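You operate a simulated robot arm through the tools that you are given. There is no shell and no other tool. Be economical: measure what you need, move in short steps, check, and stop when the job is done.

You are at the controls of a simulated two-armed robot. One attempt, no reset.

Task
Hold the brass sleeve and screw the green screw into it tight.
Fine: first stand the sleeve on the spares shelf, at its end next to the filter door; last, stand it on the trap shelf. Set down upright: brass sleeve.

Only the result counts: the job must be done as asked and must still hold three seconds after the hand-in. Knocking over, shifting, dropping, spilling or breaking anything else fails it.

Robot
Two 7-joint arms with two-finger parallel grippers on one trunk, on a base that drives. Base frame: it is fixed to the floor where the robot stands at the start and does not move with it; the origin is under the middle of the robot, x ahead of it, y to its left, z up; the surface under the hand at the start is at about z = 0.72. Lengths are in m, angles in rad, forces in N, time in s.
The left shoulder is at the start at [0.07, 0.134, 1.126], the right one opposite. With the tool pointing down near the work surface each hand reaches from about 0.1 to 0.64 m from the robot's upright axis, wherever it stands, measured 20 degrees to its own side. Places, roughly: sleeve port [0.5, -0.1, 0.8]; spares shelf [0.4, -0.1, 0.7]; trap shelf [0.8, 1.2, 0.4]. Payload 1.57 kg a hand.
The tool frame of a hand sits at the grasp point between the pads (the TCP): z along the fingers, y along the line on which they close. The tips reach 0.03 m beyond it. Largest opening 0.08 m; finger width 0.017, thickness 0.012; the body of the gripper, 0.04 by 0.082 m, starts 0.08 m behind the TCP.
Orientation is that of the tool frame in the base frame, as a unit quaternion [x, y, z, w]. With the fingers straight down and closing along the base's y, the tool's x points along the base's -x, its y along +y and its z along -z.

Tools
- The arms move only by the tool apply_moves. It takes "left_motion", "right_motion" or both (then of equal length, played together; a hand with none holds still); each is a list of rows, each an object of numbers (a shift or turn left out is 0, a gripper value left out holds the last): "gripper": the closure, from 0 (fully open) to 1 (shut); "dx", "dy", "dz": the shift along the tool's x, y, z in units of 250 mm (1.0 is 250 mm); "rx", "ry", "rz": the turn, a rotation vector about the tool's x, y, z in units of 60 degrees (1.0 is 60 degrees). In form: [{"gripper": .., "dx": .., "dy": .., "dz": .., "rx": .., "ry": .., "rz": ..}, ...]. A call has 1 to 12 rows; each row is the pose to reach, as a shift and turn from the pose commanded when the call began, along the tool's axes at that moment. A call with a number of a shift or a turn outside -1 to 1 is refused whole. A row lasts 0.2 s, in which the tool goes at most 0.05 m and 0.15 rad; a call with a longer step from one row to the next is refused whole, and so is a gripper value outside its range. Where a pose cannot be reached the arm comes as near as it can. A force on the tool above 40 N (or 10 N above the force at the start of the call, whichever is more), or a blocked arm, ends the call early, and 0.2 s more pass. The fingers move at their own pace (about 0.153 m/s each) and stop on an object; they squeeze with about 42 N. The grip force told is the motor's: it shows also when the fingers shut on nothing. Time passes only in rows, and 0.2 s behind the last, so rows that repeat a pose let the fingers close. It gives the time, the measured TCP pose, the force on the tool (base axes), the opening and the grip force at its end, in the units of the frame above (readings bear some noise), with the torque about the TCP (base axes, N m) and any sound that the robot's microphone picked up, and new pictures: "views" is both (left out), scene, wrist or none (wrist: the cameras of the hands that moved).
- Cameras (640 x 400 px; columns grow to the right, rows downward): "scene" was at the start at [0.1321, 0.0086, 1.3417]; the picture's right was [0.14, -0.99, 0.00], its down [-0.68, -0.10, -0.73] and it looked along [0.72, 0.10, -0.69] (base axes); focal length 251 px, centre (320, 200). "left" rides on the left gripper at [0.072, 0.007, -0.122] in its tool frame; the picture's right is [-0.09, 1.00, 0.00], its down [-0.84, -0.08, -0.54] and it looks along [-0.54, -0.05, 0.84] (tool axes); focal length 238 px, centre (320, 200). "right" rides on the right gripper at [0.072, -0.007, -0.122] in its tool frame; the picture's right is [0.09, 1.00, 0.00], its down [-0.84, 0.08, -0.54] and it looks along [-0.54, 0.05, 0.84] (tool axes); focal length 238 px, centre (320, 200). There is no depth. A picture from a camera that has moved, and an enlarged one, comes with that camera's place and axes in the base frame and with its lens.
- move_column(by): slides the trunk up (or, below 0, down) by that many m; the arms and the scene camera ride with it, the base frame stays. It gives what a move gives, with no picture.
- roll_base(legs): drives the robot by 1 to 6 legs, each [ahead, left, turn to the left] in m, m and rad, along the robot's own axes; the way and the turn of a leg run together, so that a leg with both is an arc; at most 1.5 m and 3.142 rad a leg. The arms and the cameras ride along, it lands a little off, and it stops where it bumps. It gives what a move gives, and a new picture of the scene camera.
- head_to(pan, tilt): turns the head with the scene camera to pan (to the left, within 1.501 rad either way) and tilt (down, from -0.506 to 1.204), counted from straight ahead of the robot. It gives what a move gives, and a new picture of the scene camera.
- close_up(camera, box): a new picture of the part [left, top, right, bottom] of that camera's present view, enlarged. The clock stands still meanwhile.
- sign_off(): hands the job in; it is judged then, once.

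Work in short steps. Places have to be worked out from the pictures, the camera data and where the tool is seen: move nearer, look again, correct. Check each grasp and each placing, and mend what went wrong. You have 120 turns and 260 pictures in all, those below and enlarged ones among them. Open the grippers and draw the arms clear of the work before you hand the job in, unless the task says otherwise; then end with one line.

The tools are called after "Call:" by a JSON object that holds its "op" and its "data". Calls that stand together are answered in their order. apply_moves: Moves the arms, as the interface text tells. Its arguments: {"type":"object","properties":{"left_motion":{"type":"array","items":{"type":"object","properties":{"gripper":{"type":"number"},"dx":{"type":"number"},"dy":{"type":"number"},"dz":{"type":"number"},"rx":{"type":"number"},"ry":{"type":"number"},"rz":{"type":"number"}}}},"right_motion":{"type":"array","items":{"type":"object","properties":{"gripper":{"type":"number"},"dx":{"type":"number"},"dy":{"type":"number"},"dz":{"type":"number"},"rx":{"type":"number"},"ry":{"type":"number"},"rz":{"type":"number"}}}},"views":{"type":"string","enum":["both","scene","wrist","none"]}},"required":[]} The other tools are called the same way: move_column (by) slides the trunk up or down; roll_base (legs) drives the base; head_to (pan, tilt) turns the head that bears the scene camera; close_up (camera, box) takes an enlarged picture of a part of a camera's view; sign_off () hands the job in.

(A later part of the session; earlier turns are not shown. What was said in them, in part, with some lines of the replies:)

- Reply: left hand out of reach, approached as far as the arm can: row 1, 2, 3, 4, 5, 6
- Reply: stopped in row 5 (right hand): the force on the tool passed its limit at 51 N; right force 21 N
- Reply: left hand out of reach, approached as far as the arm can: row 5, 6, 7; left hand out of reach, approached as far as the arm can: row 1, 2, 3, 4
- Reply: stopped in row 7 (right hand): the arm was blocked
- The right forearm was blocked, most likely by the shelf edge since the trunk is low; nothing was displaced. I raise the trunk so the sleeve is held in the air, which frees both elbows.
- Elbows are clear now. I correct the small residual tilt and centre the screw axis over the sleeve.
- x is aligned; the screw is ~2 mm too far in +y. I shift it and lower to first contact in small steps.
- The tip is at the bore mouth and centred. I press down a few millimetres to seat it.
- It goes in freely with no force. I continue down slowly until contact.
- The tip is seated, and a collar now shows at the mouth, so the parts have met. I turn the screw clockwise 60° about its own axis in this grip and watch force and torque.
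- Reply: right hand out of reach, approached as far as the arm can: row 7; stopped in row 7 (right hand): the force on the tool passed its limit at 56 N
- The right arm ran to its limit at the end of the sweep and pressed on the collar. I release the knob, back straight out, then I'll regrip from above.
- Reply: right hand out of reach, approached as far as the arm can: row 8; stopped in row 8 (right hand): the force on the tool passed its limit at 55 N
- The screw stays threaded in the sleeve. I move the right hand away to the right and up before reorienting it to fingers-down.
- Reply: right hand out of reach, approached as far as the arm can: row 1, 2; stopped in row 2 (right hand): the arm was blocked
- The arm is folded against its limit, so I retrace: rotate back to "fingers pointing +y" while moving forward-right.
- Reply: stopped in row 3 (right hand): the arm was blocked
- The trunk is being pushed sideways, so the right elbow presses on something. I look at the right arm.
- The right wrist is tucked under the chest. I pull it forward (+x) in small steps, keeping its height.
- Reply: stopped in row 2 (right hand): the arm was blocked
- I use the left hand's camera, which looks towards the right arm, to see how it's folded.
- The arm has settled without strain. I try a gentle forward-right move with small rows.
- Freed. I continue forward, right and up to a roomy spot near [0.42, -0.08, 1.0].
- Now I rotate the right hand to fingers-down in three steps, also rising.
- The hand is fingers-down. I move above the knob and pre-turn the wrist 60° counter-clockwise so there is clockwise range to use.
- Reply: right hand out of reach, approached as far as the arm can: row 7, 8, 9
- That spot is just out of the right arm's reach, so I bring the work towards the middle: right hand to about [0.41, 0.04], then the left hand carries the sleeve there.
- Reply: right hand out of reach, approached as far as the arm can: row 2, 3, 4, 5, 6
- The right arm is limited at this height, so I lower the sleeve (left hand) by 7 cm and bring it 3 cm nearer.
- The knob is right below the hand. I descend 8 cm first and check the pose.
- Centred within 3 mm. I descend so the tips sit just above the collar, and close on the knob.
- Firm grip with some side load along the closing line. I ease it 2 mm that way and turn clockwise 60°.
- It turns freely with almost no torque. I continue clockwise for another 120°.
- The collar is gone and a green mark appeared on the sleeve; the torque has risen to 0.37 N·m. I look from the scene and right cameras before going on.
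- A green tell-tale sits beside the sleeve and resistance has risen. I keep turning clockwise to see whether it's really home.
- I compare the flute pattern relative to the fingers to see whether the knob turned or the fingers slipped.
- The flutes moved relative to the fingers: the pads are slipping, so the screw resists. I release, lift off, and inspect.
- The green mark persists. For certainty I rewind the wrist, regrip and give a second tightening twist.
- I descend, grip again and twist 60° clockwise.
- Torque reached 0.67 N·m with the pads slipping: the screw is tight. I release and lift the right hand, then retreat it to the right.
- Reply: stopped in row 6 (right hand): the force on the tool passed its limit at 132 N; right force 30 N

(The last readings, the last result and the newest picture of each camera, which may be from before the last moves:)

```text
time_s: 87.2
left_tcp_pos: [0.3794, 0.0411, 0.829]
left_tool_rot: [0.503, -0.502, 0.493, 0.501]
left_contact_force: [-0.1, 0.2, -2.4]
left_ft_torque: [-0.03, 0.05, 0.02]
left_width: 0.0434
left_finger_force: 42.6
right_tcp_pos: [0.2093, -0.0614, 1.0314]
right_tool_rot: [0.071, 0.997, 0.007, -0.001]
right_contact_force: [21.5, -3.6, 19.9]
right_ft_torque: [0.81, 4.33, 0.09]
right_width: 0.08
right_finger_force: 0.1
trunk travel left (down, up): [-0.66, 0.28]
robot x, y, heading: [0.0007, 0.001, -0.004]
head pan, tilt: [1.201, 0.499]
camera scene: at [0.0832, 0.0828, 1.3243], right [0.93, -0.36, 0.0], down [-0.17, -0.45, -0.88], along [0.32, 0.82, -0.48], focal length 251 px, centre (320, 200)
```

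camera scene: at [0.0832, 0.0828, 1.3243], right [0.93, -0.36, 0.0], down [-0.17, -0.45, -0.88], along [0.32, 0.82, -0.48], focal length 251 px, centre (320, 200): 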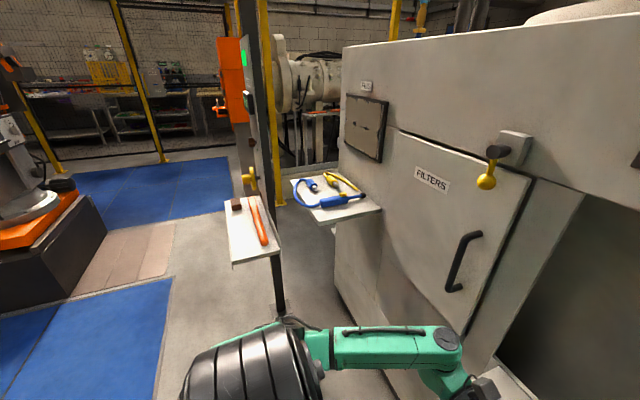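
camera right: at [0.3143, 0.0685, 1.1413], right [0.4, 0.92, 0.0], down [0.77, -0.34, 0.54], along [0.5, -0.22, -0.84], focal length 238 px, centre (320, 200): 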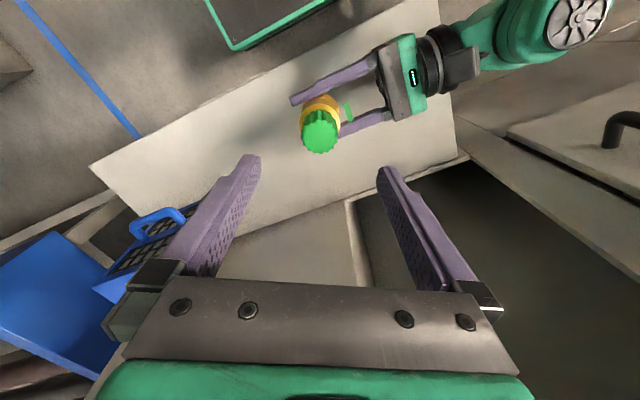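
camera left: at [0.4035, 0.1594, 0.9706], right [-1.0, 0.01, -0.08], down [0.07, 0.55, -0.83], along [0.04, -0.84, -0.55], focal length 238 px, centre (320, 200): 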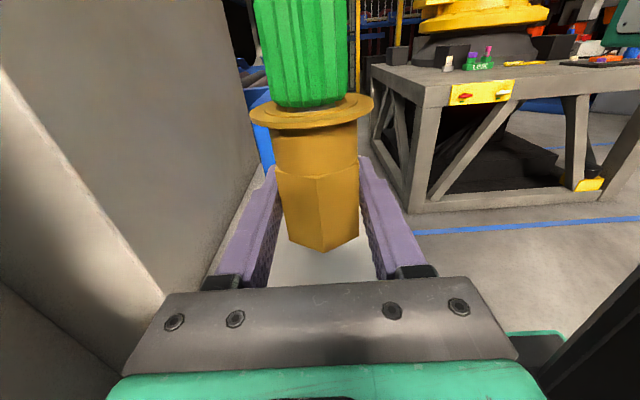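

I pulled the right hand too far back; I move it forward-right again. Then I'll zoom in on the shelves to the left.

Call:
{"op": "apply_moves", "data": {"right_motion": [{"dx": -0.1, "dy": -0.03}, {"dx": -0.22, "dy": -0.1}, {"dx": -0.34, "dy": -0.2}, {"dx": -0.46, "dy": -0.3}, {"dx": -0.58, "dy": -0.4}, {"dx": -0.68, "dy": -0.5}, {"dx": -0.68, "dy": -0.56}], "views": "none"}}

Call:
{"op": "close_up", "data": {"camera": "scene", "box": [200, 60, 400, 300]}}

```text
time_s: 88.8
left_tcp_pos: [0.3796, 0.0414, 0.8286]
left_tool_rot: [-0.502, 0.503, -0.493, -0.502]
left_contact_force: [0.3, 0.8, -1.6]
left_ft_torque: [0.02, 0.02, 0.02]
left_width: 0.0434
left_finger_force: 41.4
right_tcp_pos: [0.3587, -0.2276, 1.0284]
right_tool_rot: [0.07, 0.998, 0.006, 0.0]
right_contact_force: [0.0, 0.4, -0.3]
right_ft_torque: [-0.02, 0.03, 0.02]
right_width: 0.0801
right_finger_force: 0.1
trunk travel left (down, up): [-0.66, 0.28]
robot x, y, heading: [-0.0003, -0.0002, 0.002]
head pan, tilt: [1.201, 0.499]
```

```text
1.67 times, centred on (300, 180) of scene
camera zoom: at [0.0822, 0.0823, 1.3245], right [0.93, -0.36, 0.0], down [-0.17, -0.45, -0.88], along [0.32, 0.82, -0.48], focal length 418 px, centre (353, 233)
```

zoom: 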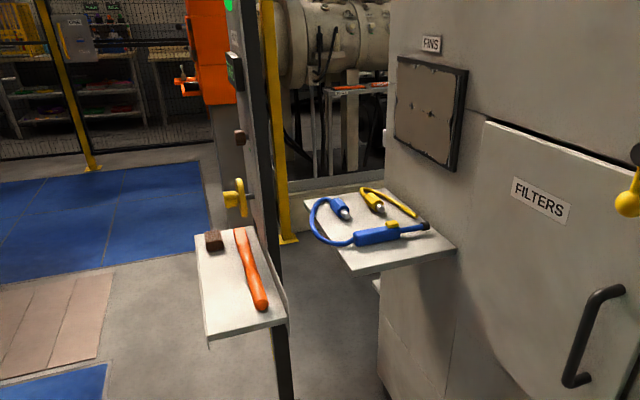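

A second edge shows beneath the blue-tool shelf – probably the trap shelf. I back off and drive left a bit for a better view.

Call:
{"op": "roll_base", "data": {"legs": [[-0.35, 0, 0], [0, 0.3, 0]]}}

Call:
{"op": "head_to", "data": {"pan": 0.8, "tilt": 0.6}}

```text
time_s: 92.7
left_tcp_pos: [0.0338, 0.3366, 0.8273]
left_tool_rot: [0.503, -0.502, 0.493, 0.502]
left_contact_force: [-0.4, -0.2, -2.4]
left_ft_torque: [0.0, 0.02, 0.0]
left_width: 0.0437
left_finger_force: 42.1
right_tcp_pos: [0.0117, 0.0699, 1.0295]
right_tool_rot: [0.07, 0.998, 0.006, -0.001]
right_contact_force: [0.8, -0.1, 0.1]
right_ft_torque: [-0.03, 0.02, -0.03]
right_width: 0.0802
right_finger_force: 0.1
trunk travel left (down, up): [-0.66, 0.28]
robot x, y, heading: [-0.3468, 0.2964, 0.001]
head pan, tilt: [1.201, 0.499]
camera scene: at [-0.2642, 0.3791, 1.3244], right [0.93, -0.36, 0.0], down [-0.17, -0.45, -0.88], along [0.32, 0.82, -0.48], focal length 251 px, centre (320, 200)
```

scene: 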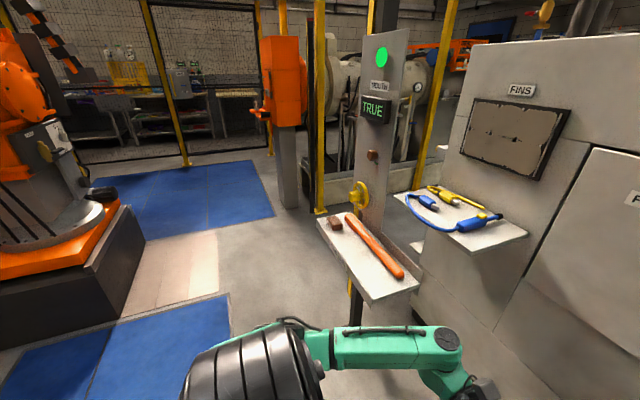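

```text
time_s: 93.5
left_tcp_pos: [0.0343, 0.338, 0.829]
left_tool_rot: [0.503, -0.502, 0.493, 0.502]
left_contact_force: [-0.3, 0.2, -1.8]
left_ft_torque: [0.01, 0.01, 0.03]
left_width: 0.0434
left_finger_force: 41.9
right_tcp_pos: [0.0116, 0.0704, 1.0297]
right_tool_rot: [0.07, 0.997, 0.007, -0.001]
right_contact_force: [-0.8, -0.2, -0.5]
right_ft_torque: [0.01, 0.0, 0.0]
right_width: 0.08
right_finger_force: 0.1
trunk travel left (down, up): [-0.66, 0.28]
robot x, y, heading: [-0.3443, 0.297, 0.002]
head pan, tilt: [0.799, 0.6]
camera scene: at [-0.2356, 0.3577, 1.3153], right [0.72, -0.7, 0.0], down [-0.39, -0.41, -0.83], along [0.57, 0.59, -0.56], focal length 251 px, centre (320, 200)
```

scene: 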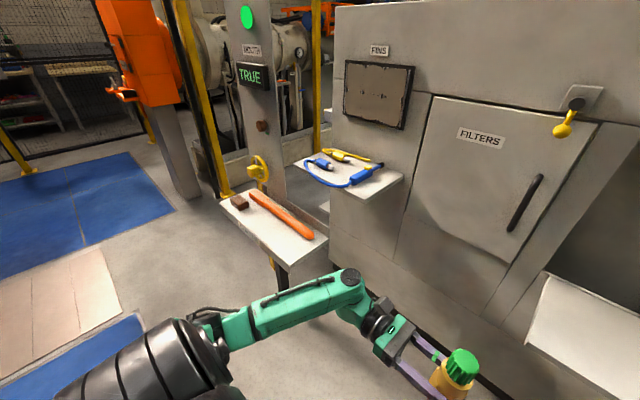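

I zoom in below the blue-tool shelf to find the trap shelf.

Call:
{"op": "close_up", "data": {"camera": "scene", "box": [200, 120, 440, 270]}}

```text
2.67 times, centred on (320, 195) of scene
camera zoom: at [-0.2356, 0.3577, 1.3153], right [0.72, -0.7, 0.0], down [-0.39, -0.41, -0.83], along [0.57, 0.59, -0.56], focal length 669 px, centre (320, 213)
```

zoom: 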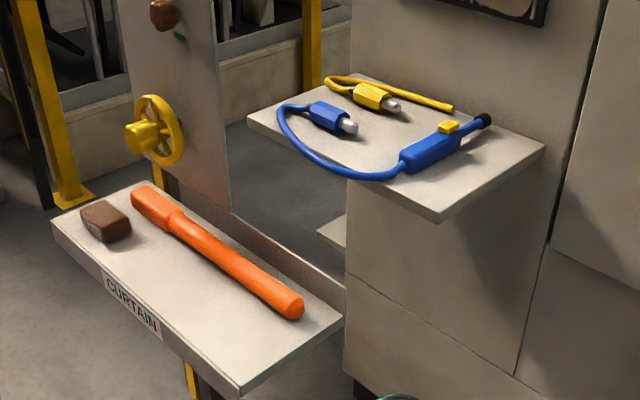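

The trap shelf sits low (z≈0.4) on the machine's left end, about x 0.64–0.96, y 1.14–1.27; the curtain stand occupies x 0.04–0.22, y 0.78–1.25. I'll go round the curtain stand: back a bit further, then left, then look.

Call:
{"op": "roll_base", "data": {"legs": [[-0.28, 0, 0], [0, 0.9, 0]]}}

```text
time_s: 99.9
left_tcp_pos: [-0.231, 1.2356, 0.8286]
left_tool_rot: [-0.494, 0.511, -0.484, -0.511]
left_contact_force: [0.1, 0.6, -2.1]
left_ft_torque: [0.01, -0.03, 0.04]
left_width: 0.0436
left_finger_force: 41.6
right_tcp_pos: [-0.263, 0.9678, 1.0294]
right_tool_rot: [0.089, 0.996, 0.006, 0.0]
right_contact_force: [-0.6, -0.3, -0.3]
right_ft_torque: [-0.03, 0.04, -0.01]
right_width: 0.0799
right_finger_force: 0.0
trunk travel left (down, up): [-0.66, 0.28]
robot x, y, heading: [-0.6149, 1.2079, -0.038]
head pan, tilt: [0.799, 0.6]
camera scene: at [-0.4991, 1.2651, 1.3153], right [0.69, -0.72, 0.0], down [-0.41, -0.39, -0.82], along [0.6, 0.57, -0.57], focal length 251 px, centre (320, 200)
```

scene: 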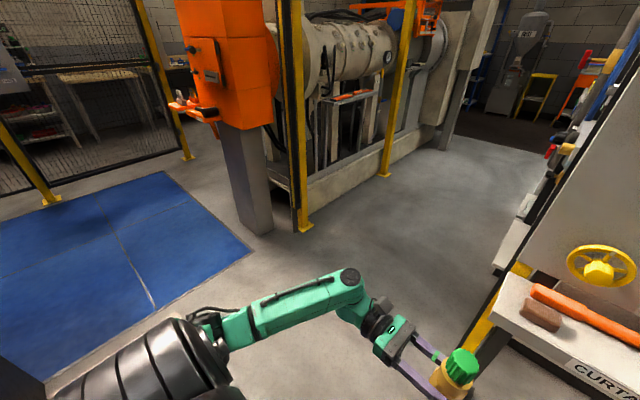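

The corridor is clear up to the low wall at y≈2.4. I go left to y≈1.85 and look at the machine's end.

Call:
{"op": "roll_base", "data": {"legs": [[0, 0.65, 0.038]]}}

Call:
{"op": "head_to", "data": {"pan": -0.35, "tilt": 0.5}}

```text
time_s: 103.5
left_tcp_pos: [-0.2184, 1.895, 0.8286]
left_tool_rot: [-0.5, 0.504, -0.492, -0.504]
left_contact_force: [0.2, -0.2, -2.1]
left_ft_torque: [0.02, 0.02, 0.03]
left_width: 0.0438
left_finger_force: 41.9
right_tcp_pos: [-0.2413, 1.628, 1.0309]
right_tool_rot: [0.075, 0.997, 0.006, 0.0]
right_contact_force: [-0.3, 0.6, -0.6]
right_ft_torque: [-0.02, 0.0, 0.02]
right_width: 0.08
right_finger_force: 0.0
trunk travel left (down, up): [-0.66, 0.28]
robot x, y, heading: [-0.596, 1.8595, -0.013]
head pan, tilt: [0.799, 0.6]
camera scene: at [-0.4859, 1.9173, 1.3153], right [0.71, -0.7, 0.0], down [-0.4, -0.4, -0.82], along [0.58, 0.59, -0.57], focal length 251 px, centre (320, 200)
```

scene: 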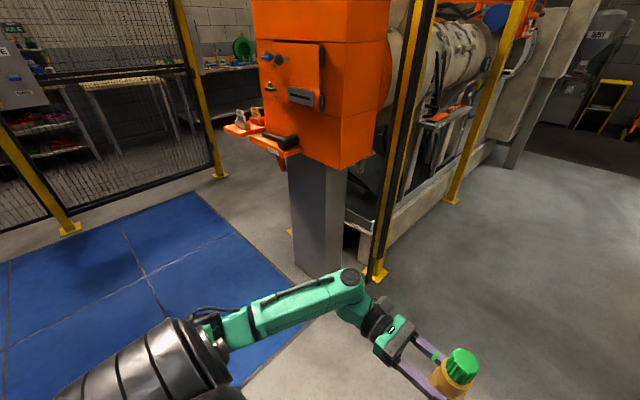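

```text
time_s: 104.9
left_tcp_pos: [-0.2169, 1.8939, 0.8286]
left_tool_rot: [-0.5, 0.505, -0.49, -0.505]
left_contact_force: [0.0, -0.2, -2.2]
left_ft_torque: [0.0, -0.01, 0.01]
left_width: 0.0437
left_finger_force: 41.6
right_tcp_pos: [-0.2411, 1.6276, 1.0297]
right_tool_rot: [0.075, 0.997, 0.006, -0.001]
right_contact_force: [0.0, -0.3, 0.1]
right_ft_torque: [0.01, 0.02, 0.0]
right_width: 0.0799
right_finger_force: 0.0
trunk travel left (down, up): [-0.66, 0.28]
robot x, y, heading: [-0.5969, 1.8578, -0.016]
head pan, tilt: [-0.351, 0.499]
camera scene: at [-0.4629, 1.8226, 1.3243], right [-0.35, -0.94, 0.0], down [-0.45, 0.17, -0.88], along [0.82, -0.31, -0.48], focal length 251 px, centre (320, 200)
```

scene: 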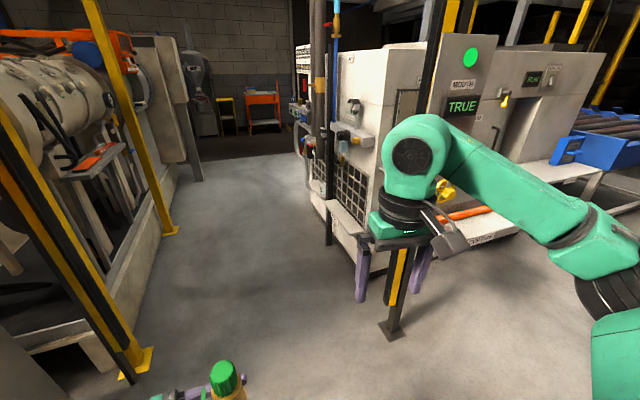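

The machine's end comes into view. I zoom in on it.

Call:
{"op": "close_up", "data": {"camera": "scene", "box": [280, 80, 440, 340]}}

```text
1.54 times, centred on (360, 210) of scene
camera zoom: at [-0.4629, 1.8226, 1.3243], right [-0.35, -0.94, 0.0], down [-0.45, 0.17, -0.88], along [0.82, -0.31, -0.48], focal length 386 px, centre (258, 185)
```

zoom: 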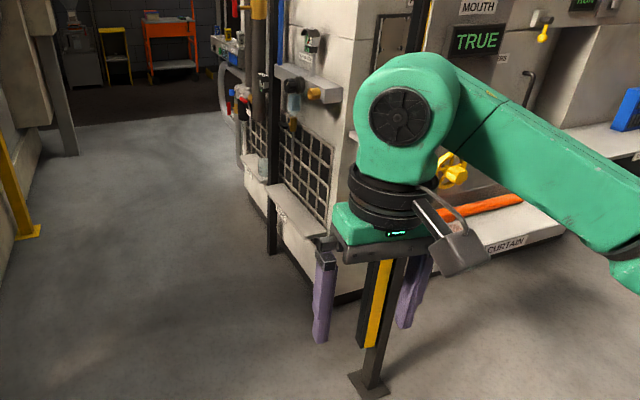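

The trap shelf is below the grille on the machine's end. I drive ahead along the corridor to x≈0.2 and look again.

Call:
{"op": "roll_base", "data": {"legs": [[0.8, 0, 0.014]]}}

Call:
{"op": "head_to", "data": {"pan": -0.8, "tilt": 0.7}}

```text
time_s: 109.3
left_tcp_pos: [0.6065, 1.8899, 0.8281]
left_tool_rot: [-0.502, 0.503, -0.492, -0.503]
left_contact_force: [0.2, 0.7, -1.8]
left_ft_torque: [0.01, 0.02, 0.01]
left_width: 0.0437
left_finger_force: 42.3
right_tcp_pos: [0.583, 1.6229, 1.03]
right_tool_rot: [0.073, 0.997, 0.006, 0.0]
right_contact_force: [0.7, 0.0, 0.0]
right_ft_torque: [0.0, 0.0, -0.03]
right_width: 0.0802
right_finger_force: 0.1
trunk travel left (down, up): [-0.66, 0.28]
robot x, y, heading: [0.2242, 1.8517, -0.002]
head pan, tilt: [-0.351, 0.499]
camera scene: at [0.3606, 1.8171, 1.3244], right [-0.35, -0.94, 0.0], down [-0.45, 0.17, -0.88], along [0.82, -0.31, -0.48], focal length 251 px, centre (320, 200)
```

scene: 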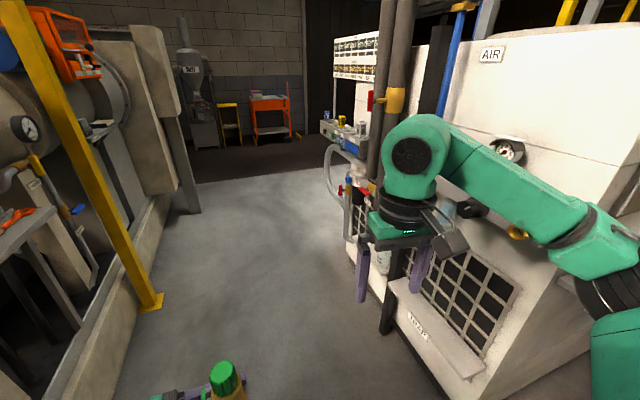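

```text
time_s: 110.2
left_tcp_pos: [0.6056, 1.8908, 0.828]
left_tool_rot: [-0.501, 0.504, -0.491, -0.504]
left_contact_force: [0.3, 0.2, -2.5]
left_ft_torque: [-0.01, 0.0, 0.0]
left_width: 0.0436
left_finger_force: 42.2
right_tcp_pos: [0.5828, 1.6238, 1.0287]
right_tool_rot: [0.073, 0.997, 0.006, 0.0]
right_contact_force: [0.7, 0.7, -0.3]
right_ft_torque: [0.0, -0.01, -0.02]
right_width: 0.0799
right_finger_force: 0.1
trunk travel left (down, up): [-0.66, 0.28]
robot x, y, heading: [0.2249, 1.8514, -0.008]
head pan, tilt: [-0.799, 0.7]
camera scene: at [0.3343, 1.7877, 1.3067], right [-0.72, -0.69, 0.0], down [-0.45, 0.46, -0.77], along [0.53, -0.55, -0.64], focal length 251 px, centre (320, 200)
```

scene: 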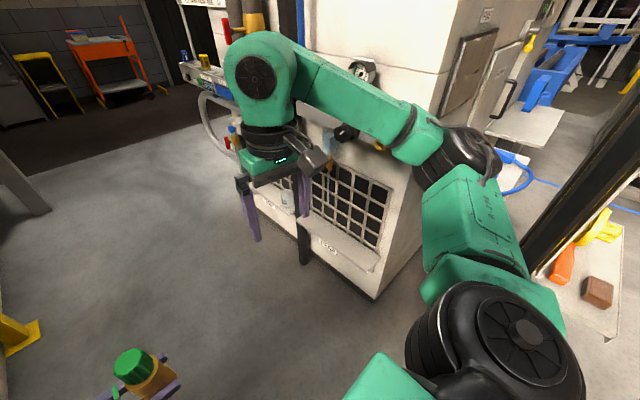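

The shelf labelled TRAP is visible at the machine's end. I turn right 90° to face the machine's end, then strafe towards it.

Call:
{"op": "roll_base", "data": {"legs": [[0, 0, -1.565], [0, 0.45, 0]]}}

Call:
{"op": "head_to", "data": {"pan": 0.05, "tilt": 0.9}}

```text
time_s: 116.7
left_tcp_pos: [0.7143, 1.4706, 0.8285]
left_tool_rot: [0.0, 0.711, 0.007, -0.703]
left_contact_force: [0.2, 0.0, -1.8]
left_ft_torque: [0.0, -0.04, 0.01]
left_width: 0.0435
left_finger_force: 42.3
right_tcp_pos: [0.4477, 1.4924, 1.0295]
right_tool_rot: [0.757, 0.654, 0.004, 0.004]
right_contact_force: [0.2, 0.1, 0.5]
right_ft_torque: [0.02, 0.04, 0.0]
right_width: 0.0801
right_finger_force: 0.0
trunk travel left (down, up): [-0.66, 0.28]
robot x, y, heading: [0.6758, 1.8499, -1.569]
head pan, tilt: [-0.799, 0.7]
camera scene: at [0.614, 1.7385, 1.3066], right [-0.7, 0.72, 0.0], down [0.46, 0.45, -0.76], along [-0.55, -0.53, -0.64], focal length 251 px, centre (320, 200)
```

scene: 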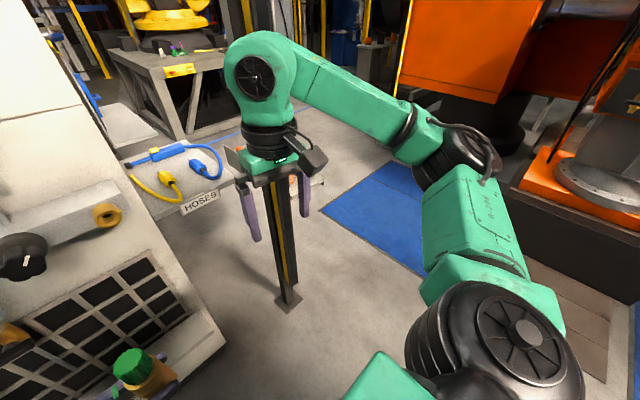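

```text
time_s: 117.9
left_tcp_pos: [0.7144, 1.4698, 0.8289]
left_tool_rot: [0.0, 0.71, 0.006, -0.704]
left_contact_force: [-0.8, -1.0, -2.6]
left_ft_torque: [0.01, 0.02, -0.01]
left_width: 0.0435
left_finger_force: 42.5
right_tcp_pos: [0.4469, 1.4918, 1.0306]
right_tool_rot: [0.756, 0.655, 0.005, 0.004]
right_contact_force: [0.2, 0.7, 0.0]
right_ft_torque: [0.03, 0.0, 0.0]
right_width: 0.0798
right_finger_force: 0.0
trunk travel left (down, up): [-0.66, 0.28]
robot x, y, heading: [0.6745, 1.8503, -1.572]
head pan, tilt: [0.051, 0.901]
camera scene: at [0.6788, 1.7222, 1.2905], right [-1.0, -0.05, 0.0], down [-0.04, 0.78, -0.62], along [0.03, -0.62, -0.78], focal length 251 px, centre (320, 200)
```

scene: 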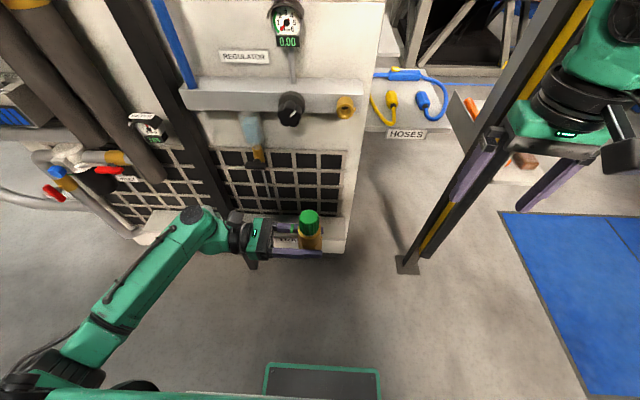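

The robot faces the machine's end. I rotate the left hand so its fingers point forwards (towards the machine), with the TCP moving to about [0.76, 1.34], clear of the regulator parts.

Call:
{"op": "apply_moves", "data": {"left_motion": [{"rx": 0.125, "dy": -0.09, "dz": -0.03}, {"rx": 0.25, "dy": -0.18, "dz": -0.06}, {"rx": 0.375, "dy": -0.27, "dz": -0.09}, {"rx": 0.5, "dy": -0.36, "dz": -0.12}, {"rx": 0.625, "dy": -0.45, "dz": -0.15}, {"rx": 0.75, "dy": -0.54, "dz": -0.184}, {"rx": 0.75, "dy": -0.54, "dz": -0.184}], "views": "none"}}

Call:
{"op": "apply_moves", "data": {"left_motion": [{"rx": 0.125}, {"rx": 0.25}, {"rx": 0.375}, {"rx": 0.5}, {"rx": 0.625}, {"rx": 0.75}, {"rx": 0.75}]}}

```text
time_s: 119.5
left_tcp_pos: [0.7593, 1.333, 0.8297]
left_tool_rot: [-0.269, 0.659, -0.266, -0.65]
left_contact_force: [-0.4, -0.2, -3.3]
left_ft_torque: [0.01, 0.01, 0.0]
left_width: 0.0436
left_finger_force: 41.9
right_tcp_pos: [0.4482, 1.4914, 1.0287]
right_tool_rot: [0.756, 0.655, 0.005, 0.004]
right_contact_force: [0.9, 0.3, 0.3]
right_ft_torque: [0.01, 0.02, -0.02]
right_width: 0.0802
right_finger_force: 0.1
trunk travel left (down, up): [-0.66, 0.28]
robot x, y, heading: [0.6739, 1.8543, -1.576]
head pan, tilt: [0.051, 0.901]
```

```text
time_s: 120.7
left_tcp_pos: [0.7855, 1.3378, 0.812]
left_tool_rot: [-0.393, 0.604, -0.489, -0.492]
left_contact_force: [0.2, -0.2, -2.4]
left_ft_torque: [0.02, 0.0, 0.0]
left_width: 0.0435
left_finger_force: 41.8
left hand out of reach, approached as far as the arm can: row 6
right_tcp_pos: [0.4481, 1.4921, 1.0298]
right_tool_rot: [0.756, 0.655, 0.004, 0.004]
right_contact_force: [0.3, 0.2, 0.1]
right_ft_torque: [-0.02, -0.03, 0.03]
right_width: 0.0799
right_finger_force: 0.0
trunk travel left (down, up): [-0.66, 0.28]
robot x, y, heading: [0.6729, 1.8505, -1.576]
head pan, tilt: [0.051, 0.901]
stopped in row 6 (left hand): the arm was blocked; the commanded pose is now the measured one
camera scene: at [0.6793, 1.7222, 1.2905], right [-1.0, -0.05, 0.0], down [-0.04, 0.78, -0.62], along [0.03, -0.62, -0.78], focal length 251 px, centre (320, 200)
camera left: at [0.789, 1.458, 0.885], right [-0.93, 0.21, -0.29], down [0.36, 0.51, -0.78], along [-0.01, -0.84, -0.55], focal length 238 px, centre (320, 200)
```

scene: 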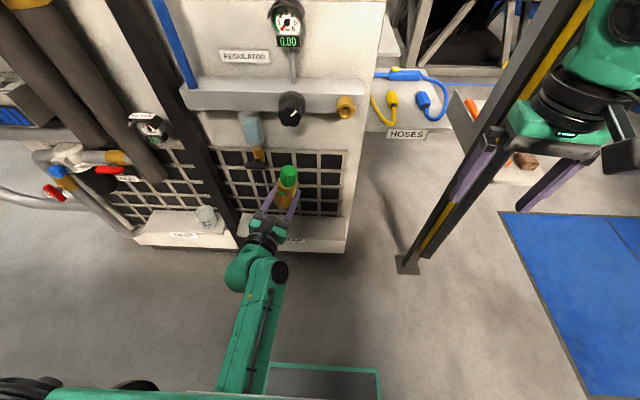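
left: 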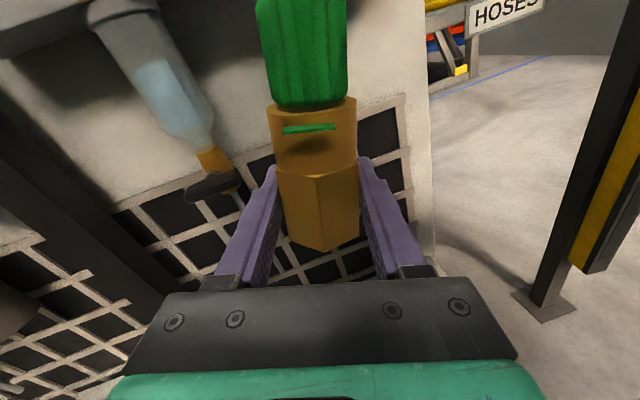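

The last part of that turn is beyond the left wrist's range. I return to the clean 45° pose; I'll turn the robot itself instead.

Call:
{"op": "apply_moves", "data": {"left_motion": [{"dx": 0.018, "dy": 0.016, "dz": 0.008, "rx": -0.11, "ry": 0.016, "rz": -0.035}, {"dx": 0.037, "dy": 0.032, "dz": 0.016, "rx": -0.22, "ry": 0.032, "rz": -0.07}, {"dx": 0.055, "dy": 0.048, "dz": 0.024, "rx": -0.33, "ry": 0.048, "rz": -0.105}, {"dx": 0.074, "dy": 0.064, "dz": 0.032, "rx": -0.44, "ry": 0.064, "rz": -0.14}, {"dx": 0.092, "dy": 0.08, "dz": 0.04, "rx": -0.552, "ry": 0.08, "rz": -0.1755}, {"dx": 0.092, "dy": 0.08, "dz": 0.04, "rx": -0.552, "ry": 0.08, "rz": -0.1755}], "views": "scene"}}

Call:
{"op": "close_up", "data": {"camera": "scene", "box": [130, 100, 380, 270]}}

```text
time_s: 122.1
left_tcp_pos: [0.7574, 1.3324, 0.8311]
left_tool_rot: [-0.269, 0.658, -0.268, -0.651]
left_contact_force: [1.3, -0.4, -1.5]
left_ft_torque: [0.01, -0.02, 0.01]
left_width: 0.0437
left_finger_force: 41.9
right_tcp_pos: [0.4474, 1.4928, 1.03]
right_tool_rot: [0.756, 0.655, 0.004, 0.005]
right_contact_force: [0.0, -0.2, 0.2]
right_ft_torque: [0.0, 0.01, 0.05]
right_width: 0.0801
right_finger_force: 0.1
trunk travel left (down, up): [-0.66, 0.28]
robot x, y, heading: [0.6723, 1.8533, -1.572]
head pan, tilt: [0.051, 0.901]
camera scene: at [0.6787, 1.7225, 1.2905], right [-1.0, -0.05, 0.0], down [-0.04, 0.78, -0.62], along [0.03, -0.62, -0.78], focal length 251 px, centre (320, 200)
```

scene: 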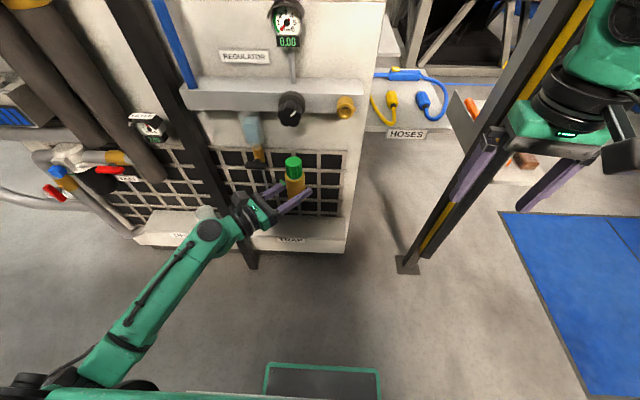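

```text
2.35 times, centred on (255, 185) of scene
camera zoom: at [0.6787, 1.7225, 1.2905], right [-1.0, -0.05, 0.0], down [-0.04, 0.78, -0.62], along [0.03, -0.62, -0.78], focal length 590 px, centre (473, 235)
```

zoom: 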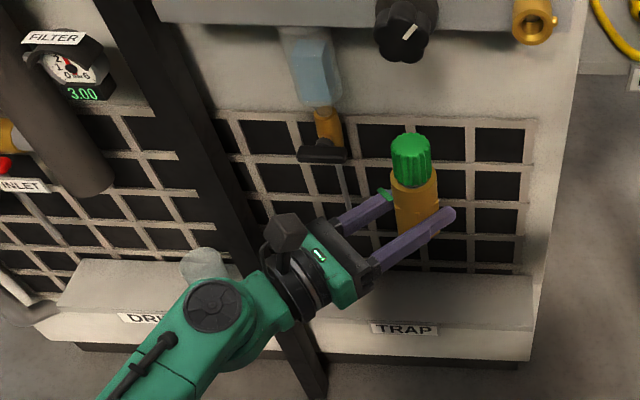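

TRAP shelf: top z≈0.43, front edge y≈1.235, right end x≈0.60, empty. I shift right 0.25 m, turn left 30°, then lower the trunk while well clear of it.

Call:
{"op": "roll_base", "data": {"legs": [[0, -0.25, 0], [0, 0, 0.52]]}}

Call:
{"op": "move_column", "data": {"by": -0.3}}

Call:
{"op": "head_to", "data": {"pan": 0.2, "tilt": 0.7}}

```text
time_s: 125.4
left_tcp_pos: [0.7558, 1.4437, 0.8307]
left_tool_rot: [-0.431, 0.565, -0.427, -0.559]
left_contact_force: [0.4, -0.2, -2.2]
left_ft_torque: [0.0, 0.01, -0.01]
left_width: 0.0437
left_finger_force: 41.7
right_tcp_pos: [0.4069, 1.4251, 1.0299]
right_tool_rot: [0.559, 0.829, 0.006, 0.003]
right_contact_force: [0.5, -0.1, 0.1]
right_ft_torque: [0.0, 0.0, 0.01]
right_width: 0.0799
right_finger_force: 0.1
trunk travel left (down, up): [-0.66, 0.28]
robot x, y, heading: [0.4215, 1.8533, -1.047]
head pan, tilt: [0.051, 0.901]
camera scene: at [0.4893, 1.7407, 1.2905], right [-0.84, -0.54, 0.0], down [-0.43, 0.66, -0.62], along [0.34, -0.52, -0.78], focal length 251 px, centre (320, 200)
```

scene: 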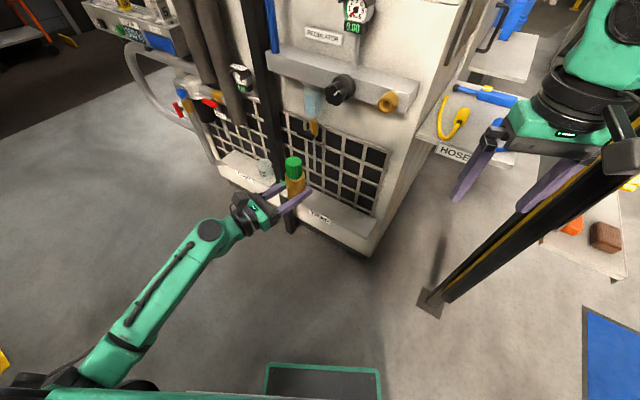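

```text
time_s: 128.4
left_tcp_pos: [0.7555, 1.4439, 0.531]
left_tool_rot: [-0.432, 0.565, -0.428, -0.558]
left_contact_force: [-0.3, -0.3, -2.5]
left_ft_torque: [0.01, -0.05, 0.01]
left_width: 0.0433
left_finger_force: 42.2
right_tcp_pos: [0.4073, 1.4251, 0.7304]
right_tool_rot: [0.56, 0.829, 0.005, 0.003]
right_contact_force: [0.3, 1.0, -0.5]
right_ft_torque: [-0.04, 0.0, -0.04]
right_width: 0.0799
right_finger_force: 0.0
trunk travel left (down, up): [-0.36, 0.58]
robot x, y, heading: [0.4236, 1.8486, -1.05]
head pan, tilt: [0.051, 0.901]
```

```text
time_s: 129.1
left_tcp_pos: [0.7558, 1.4448, 0.5311]
left_tool_rot: [-0.431, 0.565, -0.427, -0.559]
left_contact_force: [-1.0, -0.8, -2.2]
left_ft_torque: [0.01, 0.01, 0.01]
left_width: 0.0436
left_finger_force: 42.4
right_tcp_pos: [0.4061, 1.4251, 0.7299]
right_tool_rot: [0.559, 0.829, 0.006, 0.002]
right_contact_force: [0.0, 0.1, -0.1]
right_ft_torque: [-0.01, 0.01, 0.01]
right_width: 0.0802
right_finger_force: 0.1
trunk travel left (down, up): [-0.36, 0.58]
robot x, y, heading: [0.4239, 1.8557, -1.045]
head pan, tilt: [0.201, 0.7]
camera scene: at [0.5044, 1.7405, 1.0066], right [-0.75, -0.66, 0.0], down [-0.43, 0.48, -0.76], along [0.51, -0.57, -0.65], focal length 251 px, centre (320, 200)
```

scene: 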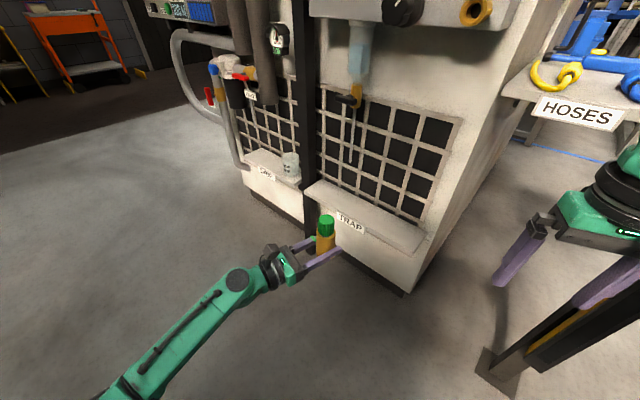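

Shelf geometry is consistent: x 0.61–1.03, y 1.125–1.235, z 0.43. I tuck the right hand back 5 cm, then drive 12 cm towards the shelf.

Call:
{"op": "apply_moves", "data": {"right_motion": [{"dx": 0.1}, {"dx": 0.2}, {"dx": 0.2}], "views": "none"}}

Call:
{"op": "roll_base", "data": {"legs": [[0.104, -0.06, 0]]}}

```text
time_s: 129.9
left_tcp_pos: [0.7546, 1.4436, 0.5309]
left_tool_rot: [-0.432, 0.565, -0.428, -0.558]
left_contact_force: [-0.5, -0.7, -2.8]
left_ft_torque: [0.0, -0.02, 0.04]
left_width: 0.0436
left_finger_force: 42.2
right_tcp_pos: [0.3889, 1.4723, 0.7299]
right_tool_rot: [0.56, 0.829, 0.006, 0.003]
right_contact_force: [-0.6, 0.7, -0.3]
right_ft_torque: [0.01, -0.01, -0.01]
right_width: 0.0801
right_finger_force: 0.1
trunk travel left (down, up): [-0.36, 0.58]
robot x, y, heading: [0.4188, 1.852, -1.045]
head pan, tilt: [0.201, 0.7]
```

```text
time_s: 131.2
left_tcp_pos: [0.7546, 1.323, 0.5307]
left_tool_rot: [-0.432, 0.565, -0.427, -0.558]
left_contact_force: [-0.4, -0.6, -2.6]
left_ft_torque: [-0.02, 0.03, 0.01]
left_width: 0.0435
left_finger_force: 42.1
right_tcp_pos: [0.389, 1.3504, 0.7292]
right_tool_rot: [0.56, 0.828, 0.007, 0.002]
right_contact_force: [-0.5, -0.6, -0.5]
right_ft_torque: [0.01, 0.0, -0.01]
right_width: 0.08
right_finger_force: 0.1
trunk travel left (down, up): [-0.36, 0.58]
robot x, y, heading: [0.4213, 1.7261, -1.043]
head pan, tilt: [0.201, 0.7]
camera scene: at [0.5039, 1.6185, 1.0065], right [-0.75, -0.66, 0.0], down [-0.43, 0.48, -0.76], along [0.51, -0.57, -0.65], focal length 251 px, centre (320, 200)
```

scene: 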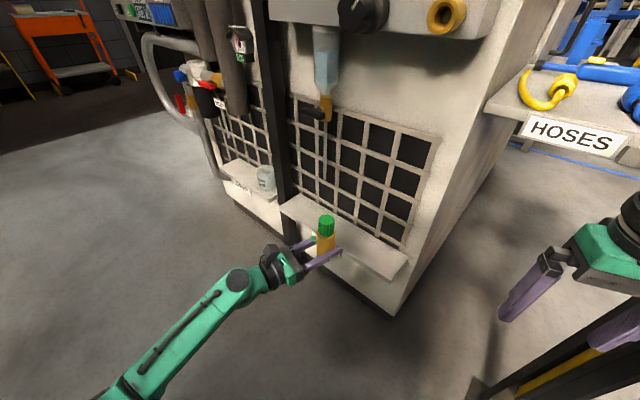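

I move the left arm in over the shelf at z≈0.50, towards [0.76, 1.182].

Call:
{"op": "apply_moves", "data": {"left_motion": [{"dz": 0.09, "dy": -0.03, "dx": -0.02}, {"dz": 0.18, "dy": -0.06, "dx": -0.04}, {"dz": 0.27, "dy": -0.09, "dx": -0.06}, {"dz": 0.36, "dy": -0.12, "dx": -0.08}, {"dz": 0.45, "dy": -0.145, "dx": -0.1}, {"dz": 0.539, "dy": -0.167, "dx": -0.11}, {"dz": 0.539, "dy": -0.167, "dx": -0.11}]}}

Call:
{"op": "close_up", "data": {"camera": "scene", "box": [230, 160, 430, 285]}}

```text
time_s: 132.8
left_tcp_pos: [0.7593, 1.1808, 0.502]
left_tool_rot: [-0.432, 0.564, -0.428, -0.558]
left_contact_force: [-0.6, 0.5, -2.3]
left_ft_torque: [0.02, -0.03, 0.0]
left_width: 0.0437
left_finger_force: 41.3
right_tcp_pos: [0.3887, 1.3508, 0.7303]
right_tool_rot: [0.56, 0.828, 0.006, 0.002]
right_contact_force: [-0.2, 0.6, -0.2]
right_ft_torque: [-0.03, -0.01, -0.04]
right_width: 0.08
right_finger_force: 0.1
trunk travel left (down, up): [-0.36, 0.58]
robot x, y, heading: [0.4207, 1.7328, -1.047]
head pan, tilt: [0.201, 0.7]
camera scene: at [0.5039, 1.6192, 1.0066], right [-0.75, -0.66, 0.0], down [-0.43, 0.48, -0.76], along [0.51, -0.57, -0.64], focal length 251 px, centre (320, 200)
camera left: at [0.7857, 1.2982, 0.5746], right [-0.96, 0.26, -0.09], down [0.22, 0.51, -0.83], along [-0.17, -0.82, -0.55], focal length 238 px, centre (320, 200)
```

scene: 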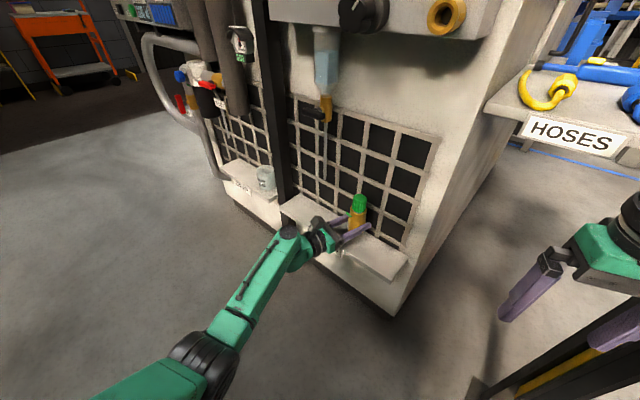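
left: 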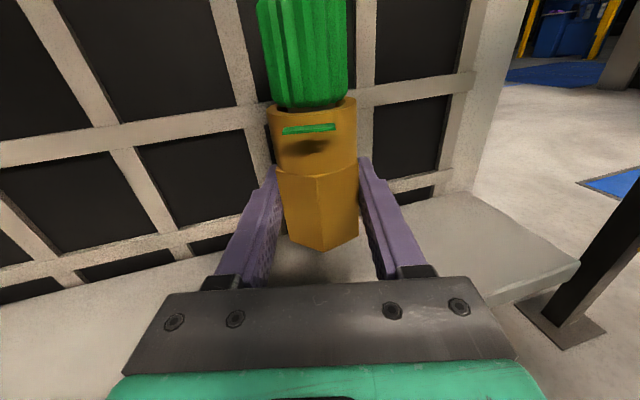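

```text
3.20 times, centred on (330, 222) of scene
camera zoom: at [0.5039, 1.6192, 1.0066], right [-0.75, -0.66, 0.0], down [-0.43, 0.48, -0.76], along [0.51, -0.57, -0.64], focal length 802 px, centre (288, 128)
```

zoom: 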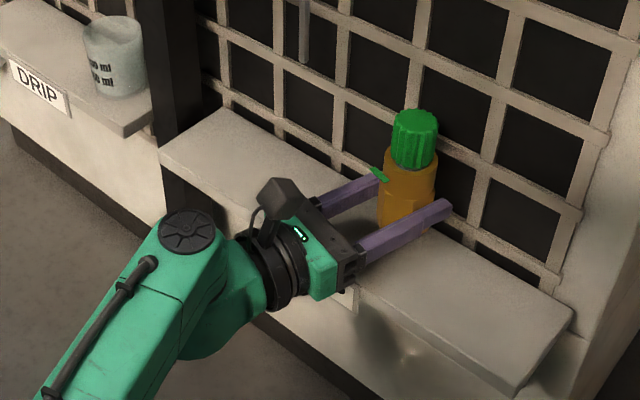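

It is centred over the shelf. I lower in small steps until the sleeve touches.

Call:
{"op": "apply_moves", "data": {"left_motion": [{"dx": -0.06}, {"dx": -0.11}, {"dx": -0.15}, {"dx": -0.165}, {"dx": -0.175}, {"dx": -0.175}]}}

```text
time_s: 134.2
left_tcp_pos: [0.7616, 1.1813, 0.4684]
left_tool_rot: [-0.426, 0.561, -0.435, -0.561]
left_contact_force: [11.6, -0.5, 35.9]
left_ft_torque: [0.14, 0.02, -0.02]
left_width: 0.0436
left_finger_force: 42.4
right_tcp_pos: [0.3865, 1.3541, 0.7327]
right_tool_rot: [0.559, 0.829, 0.004, 0.005]
right_contact_force: [0.2, -0.1, -0.5]
right_ft_torque: [0.0, 0.02, -0.01]
right_width: 0.08
right_finger_force: 0.1
trunk travel left (down, up): [-0.36, 0.58]
robot x, y, heading: [0.4195, 1.7265, -1.044]
head pan, tilt: [0.201, 0.7]
camera scene: at [0.502, 1.6246, 1.0077], right [-0.75, -0.66, 0.0], down [-0.43, 0.48, -0.77], along [0.51, -0.58, -0.64], focal length 251 px, centre (320, 200)
camera left: at [0.7866, 1.3015, 0.5393], right [-0.96, 0.26, -0.1], down [0.22, 0.5, -0.84], along [-0.16, -0.83, -0.53], focal length 238 px, centre (320, 200)
```

scene: 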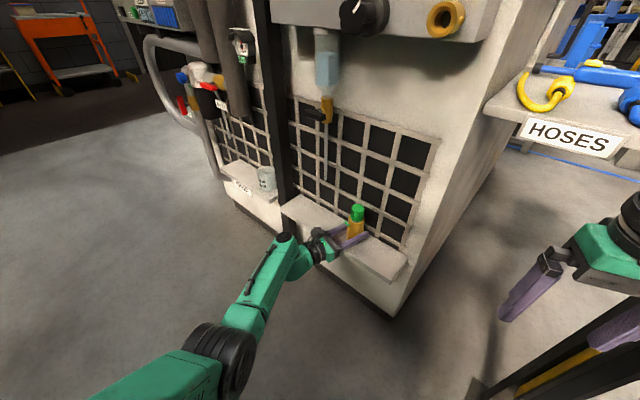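
left: 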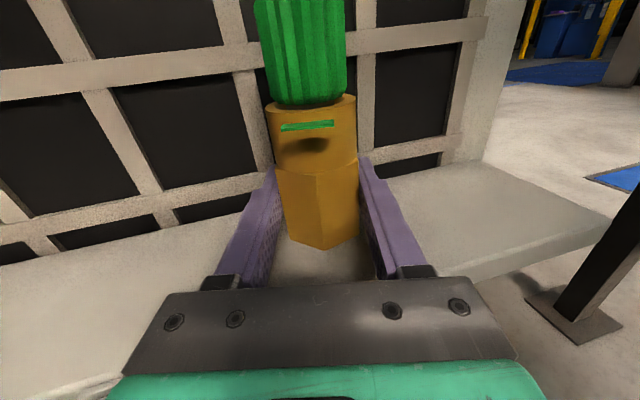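

There is 36 N of contact at z≈0.468, so the shelf is at about 0.443. I ease off a bit and check the base contact in close-up.

Call:
{"op": "apply_moves", "data": {"left_motion": [{"dx": 0.015}, {"dx": 0.028}, {"dx": 0.028}], "views": "none"}}

Call:
{"op": "close_up", "data": {"camera": "scene", "box": [300, 180, 420, 280]}}

Call:
{"op": "close_up", "data": {"camera": "left", "box": [220, 100, 420, 300]}}

```text
time_s: 135.0
left_tcp_pos: [0.759, 1.1833, 0.4682]
left_tool_rot: [-0.43, 0.564, -0.43, -0.559]
left_contact_force: [4.9, -5.0, 19.6]
left_ft_torque: [-0.64, 0.03, 0.16]
left_width: 0.0437
left_finger_force: 41.8
right_tcp_pos: [0.3872, 1.3525, 0.7304]
right_tool_rot: [0.56, 0.829, 0.005, 0.004]
right_contact_force: [0.5, -0.2, 0.0]
right_ft_torque: [0.01, -0.02, 0.05]
right_width: 0.0802
right_finger_force: 0.2
trunk travel left (down, up): [-0.36, 0.58]
robot x, y, heading: [0.4209, 1.7293, -1.045]
head pan, tilt: [0.201, 0.7]
```

```text
4.00 times, centred on (360, 230) of scene
camera zoom: at [0.5024, 1.6218, 1.007], right [-0.75, -0.66, 0.0], down [-0.43, 0.48, -0.77], along [0.51, -0.57, -0.64], focal length 1003 px, centre (160, 80)
```

zoom: 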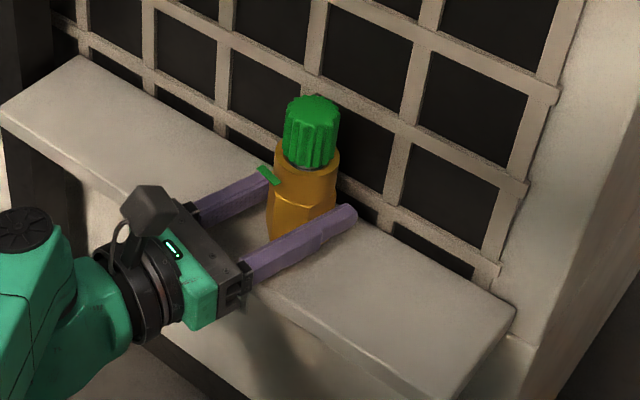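

```text
2.00 times, centred on (320, 200) of left
camera zoom: at [0.7851, 1.301, 0.5408], right [-0.96, 0.26, -0.1], down [0.22, 0.51, -0.83], along [-0.17, -0.82, -0.54], focal length 477 px, centre (320, 200)
```

zoom: 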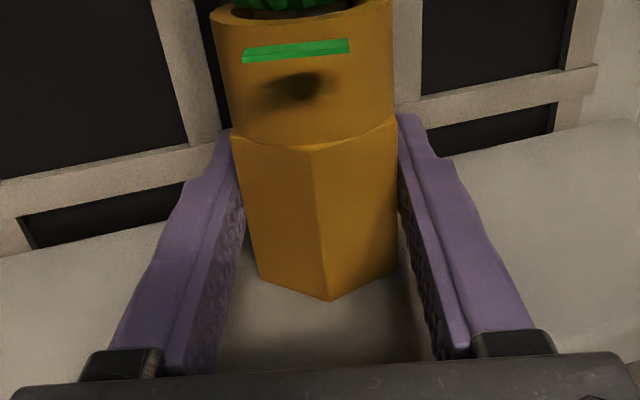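

The base rests on the shelf. I take off the rest of the load and open the left gripper gently.

Call:
{"op": "apply_moves", "data": {"left_motion": [{"dx": 0.008}, {"dx": 0.013}, {"dx": 0.013}, {"dx": 0.013, "gripper": 0.3}, {"dx": 0.013, "gripper": 0.1}, {"dx": 0.013, "gripper": 0.0}, {"dx": 0.013, "gripper": 0.0}], "views": "none"}}

Call:
{"op": "close_up", "data": {"camera": "left", "box": [200, 50, 440, 300]}}

```text
time_s: 136.6
left_tcp_pos: [0.7607, 1.1811, 0.469]
left_tool_rot: [-0.432, 0.565, -0.428, -0.558]
left_contact_force: [-0.9, -0.6, 0.4]
left_ft_torque: [0.01, -0.04, 0.03]
left_width: 0.0799
left_finger_force: 0.2
right_tcp_pos: [0.3881, 1.3498, 0.7294]
right_tool_rot: [0.56, 0.828, 0.005, 0.003]
right_contact_force: [-0.4, -0.5, -0.2]
right_ft_torque: [0.03, 0.02, 0.01]
right_width: 0.0797
right_finger_force: 0.1
trunk travel left (down, up): [-0.36, 0.58]
robot x, y, heading: [0.4212, 1.7291, -1.05]
head pan, tilt: [0.201, 0.7]
```

```text
1.60 times, centred on (320, 175) of left
camera zoom: at [0.7852, 1.3003, 0.5415], right [-0.96, 0.26, -0.09], down [0.22, 0.51, -0.83], along [-0.17, -0.82, -0.55], focal length 381 px, centre (320, 240)
```

zoom: 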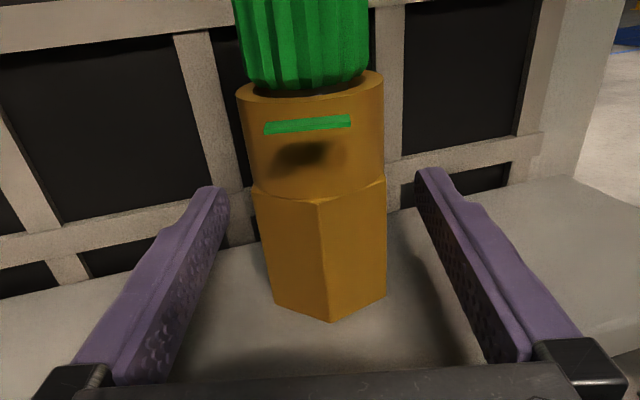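

It stands freely. I withdraw the left hand straight back and check.

Call:
{"op": "apply_moves", "data": {"left_motion": [{"dz": -0.06}, {"dz": -0.16}, {"dz": -0.3}, {"dz": -0.45}, {"dz": -0.58}, {"dz": -0.58}]}}

Call:
{"op": "close_up", "data": {"camera": "scene", "box": [300, 180, 420, 280]}}

```text
time_s: 138.0
left_tcp_pos: [0.7973, 1.3219, 0.4696]
left_tool_rot: [-0.43, 0.565, -0.427, -0.559]
left_contact_force: [0.4, 0.1, -0.9]
left_ft_torque: [0.05, -0.01, 0.03]
left_width: 0.0802
left_finger_force: 0.0
right_tcp_pos: [0.3889, 1.3511, 0.7296]
right_tool_rot: [0.56, 0.828, 0.006, 0.003]
right_contact_force: [0.3, -0.4, -0.3]
right_ft_torque: [0.01, -0.02, 0.02]
right_width: 0.0798
right_finger_force: 0.1
trunk travel left (down, up): [-0.36, 0.58]
robot x, y, heading: [0.4238, 1.7319, -1.047]
head pan, tilt: [0.201, 0.7]
camera scene: at [0.5037, 1.6194, 1.0067], right [-0.75, -0.66, 0.0], down [-0.43, 0.48, -0.76], along [0.51, -0.57, -0.64], focal length 251 px, centre (320, 200)
camera left: at [0.8229, 1.4399, 0.5431], right [-0.96, 0.26, -0.09], down [0.22, 0.51, -0.83], along [-0.17, -0.82, -0.55], focal length 238 px, centre (320, 200)
```

scene: 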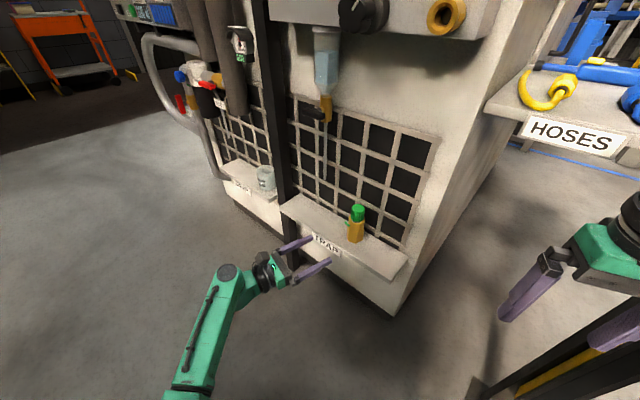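
left: 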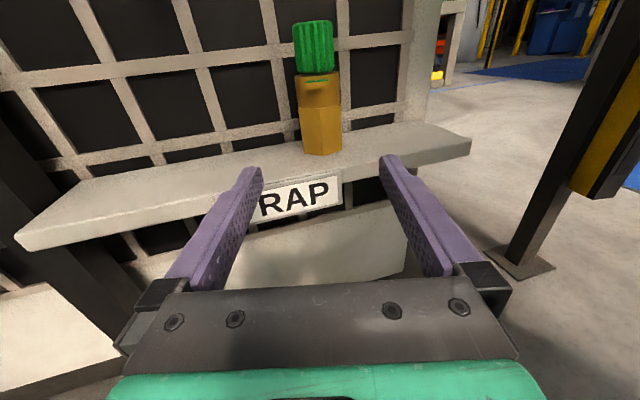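

```text
4.00 times, centred on (360, 230) of scene
camera zoom: at [0.5037, 1.6194, 1.0067], right [-0.75, -0.66, 0.0], down [-0.43, 0.48, -0.76], along [0.51, -0.57, -0.64], focal length 1003 px, centre (160, 80)
```

zoom: 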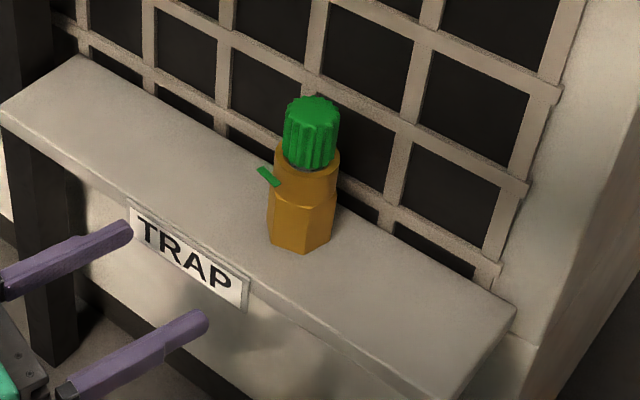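

The sleeve stands upright on the TRAP shelf with the screw tight. I back the robot away a little and hand in.

Call:
{"op": "roll_base", "data": {"legs": [[-0.2, 0, 0]]}}

Call:
{"op": "close_up", "data": {"camera": "scene", "box": [280, 140, 420, 260]}}

```text
time_s: 139.6
left_tcp_pos: [0.6972, 1.4954, 0.4708]
left_tool_rot: [-0.431, 0.565, -0.428, -0.558]
left_contact_force: [0.7, -1.2, 0.5]
left_ft_torque: [0.02, 0.01, -0.03]
left_width: 0.0801
left_finger_force: 0.0
right_tcp_pos: [0.2864, 1.5264, 0.7292]
right_tool_rot: [0.561, 0.828, 0.006, 0.003]
right_contact_force: [-0.2, 0.1, -0.2]
right_ft_torque: [-0.01, -0.03, -0.01]
right_width: 0.08
right_finger_force: 0.0
trunk travel left (down, up): [-0.36, 0.58]
robot x, y, heading: [0.3203, 1.9005, -1.047]
head pan, tilt: [0.201, 0.7]
camera scene: at [0.4029, 1.794, 1.0068], right [-0.75, -0.66, 0.0], down [-0.43, 0.48, -0.77], along [0.51, -0.57, -0.64], focal length 251 px, centre (320, 200)
```

scene: 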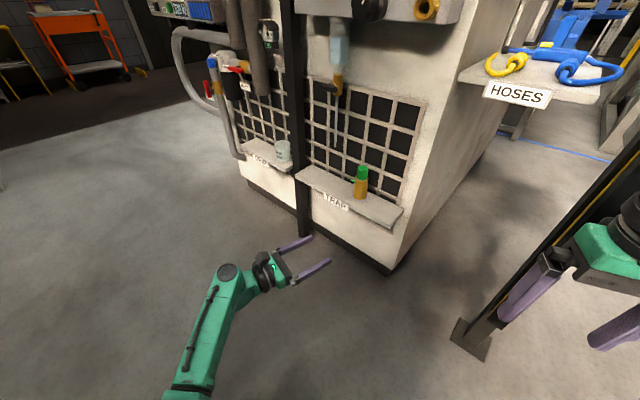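

```text
3.33 times, centred on (350, 200) of scene
camera zoom: at [0.4029, 1.794, 1.0068], right [-0.75, -0.66, 0.0], down [-0.43, 0.48, -0.77], along [0.51, -0.57, -0.64], focal length 836 px, centre (220, 200)
```

zoom: 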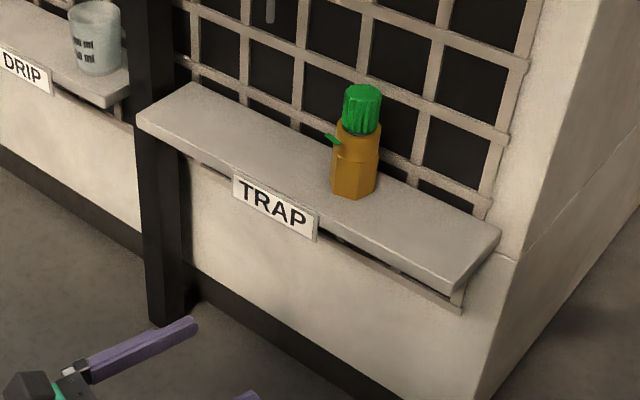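

Everything is in place and both arms are clear, so I hand in.

Call:
{"op": "sign_off", "data": {}}

```text
The job is handed in.
```

The job is handed in: the brass sleeve, stood first at the filter-door end of the spares shelf, now stands upright on the trap shelf with the green screw tight in it (0.67 N·m, pads slipping).
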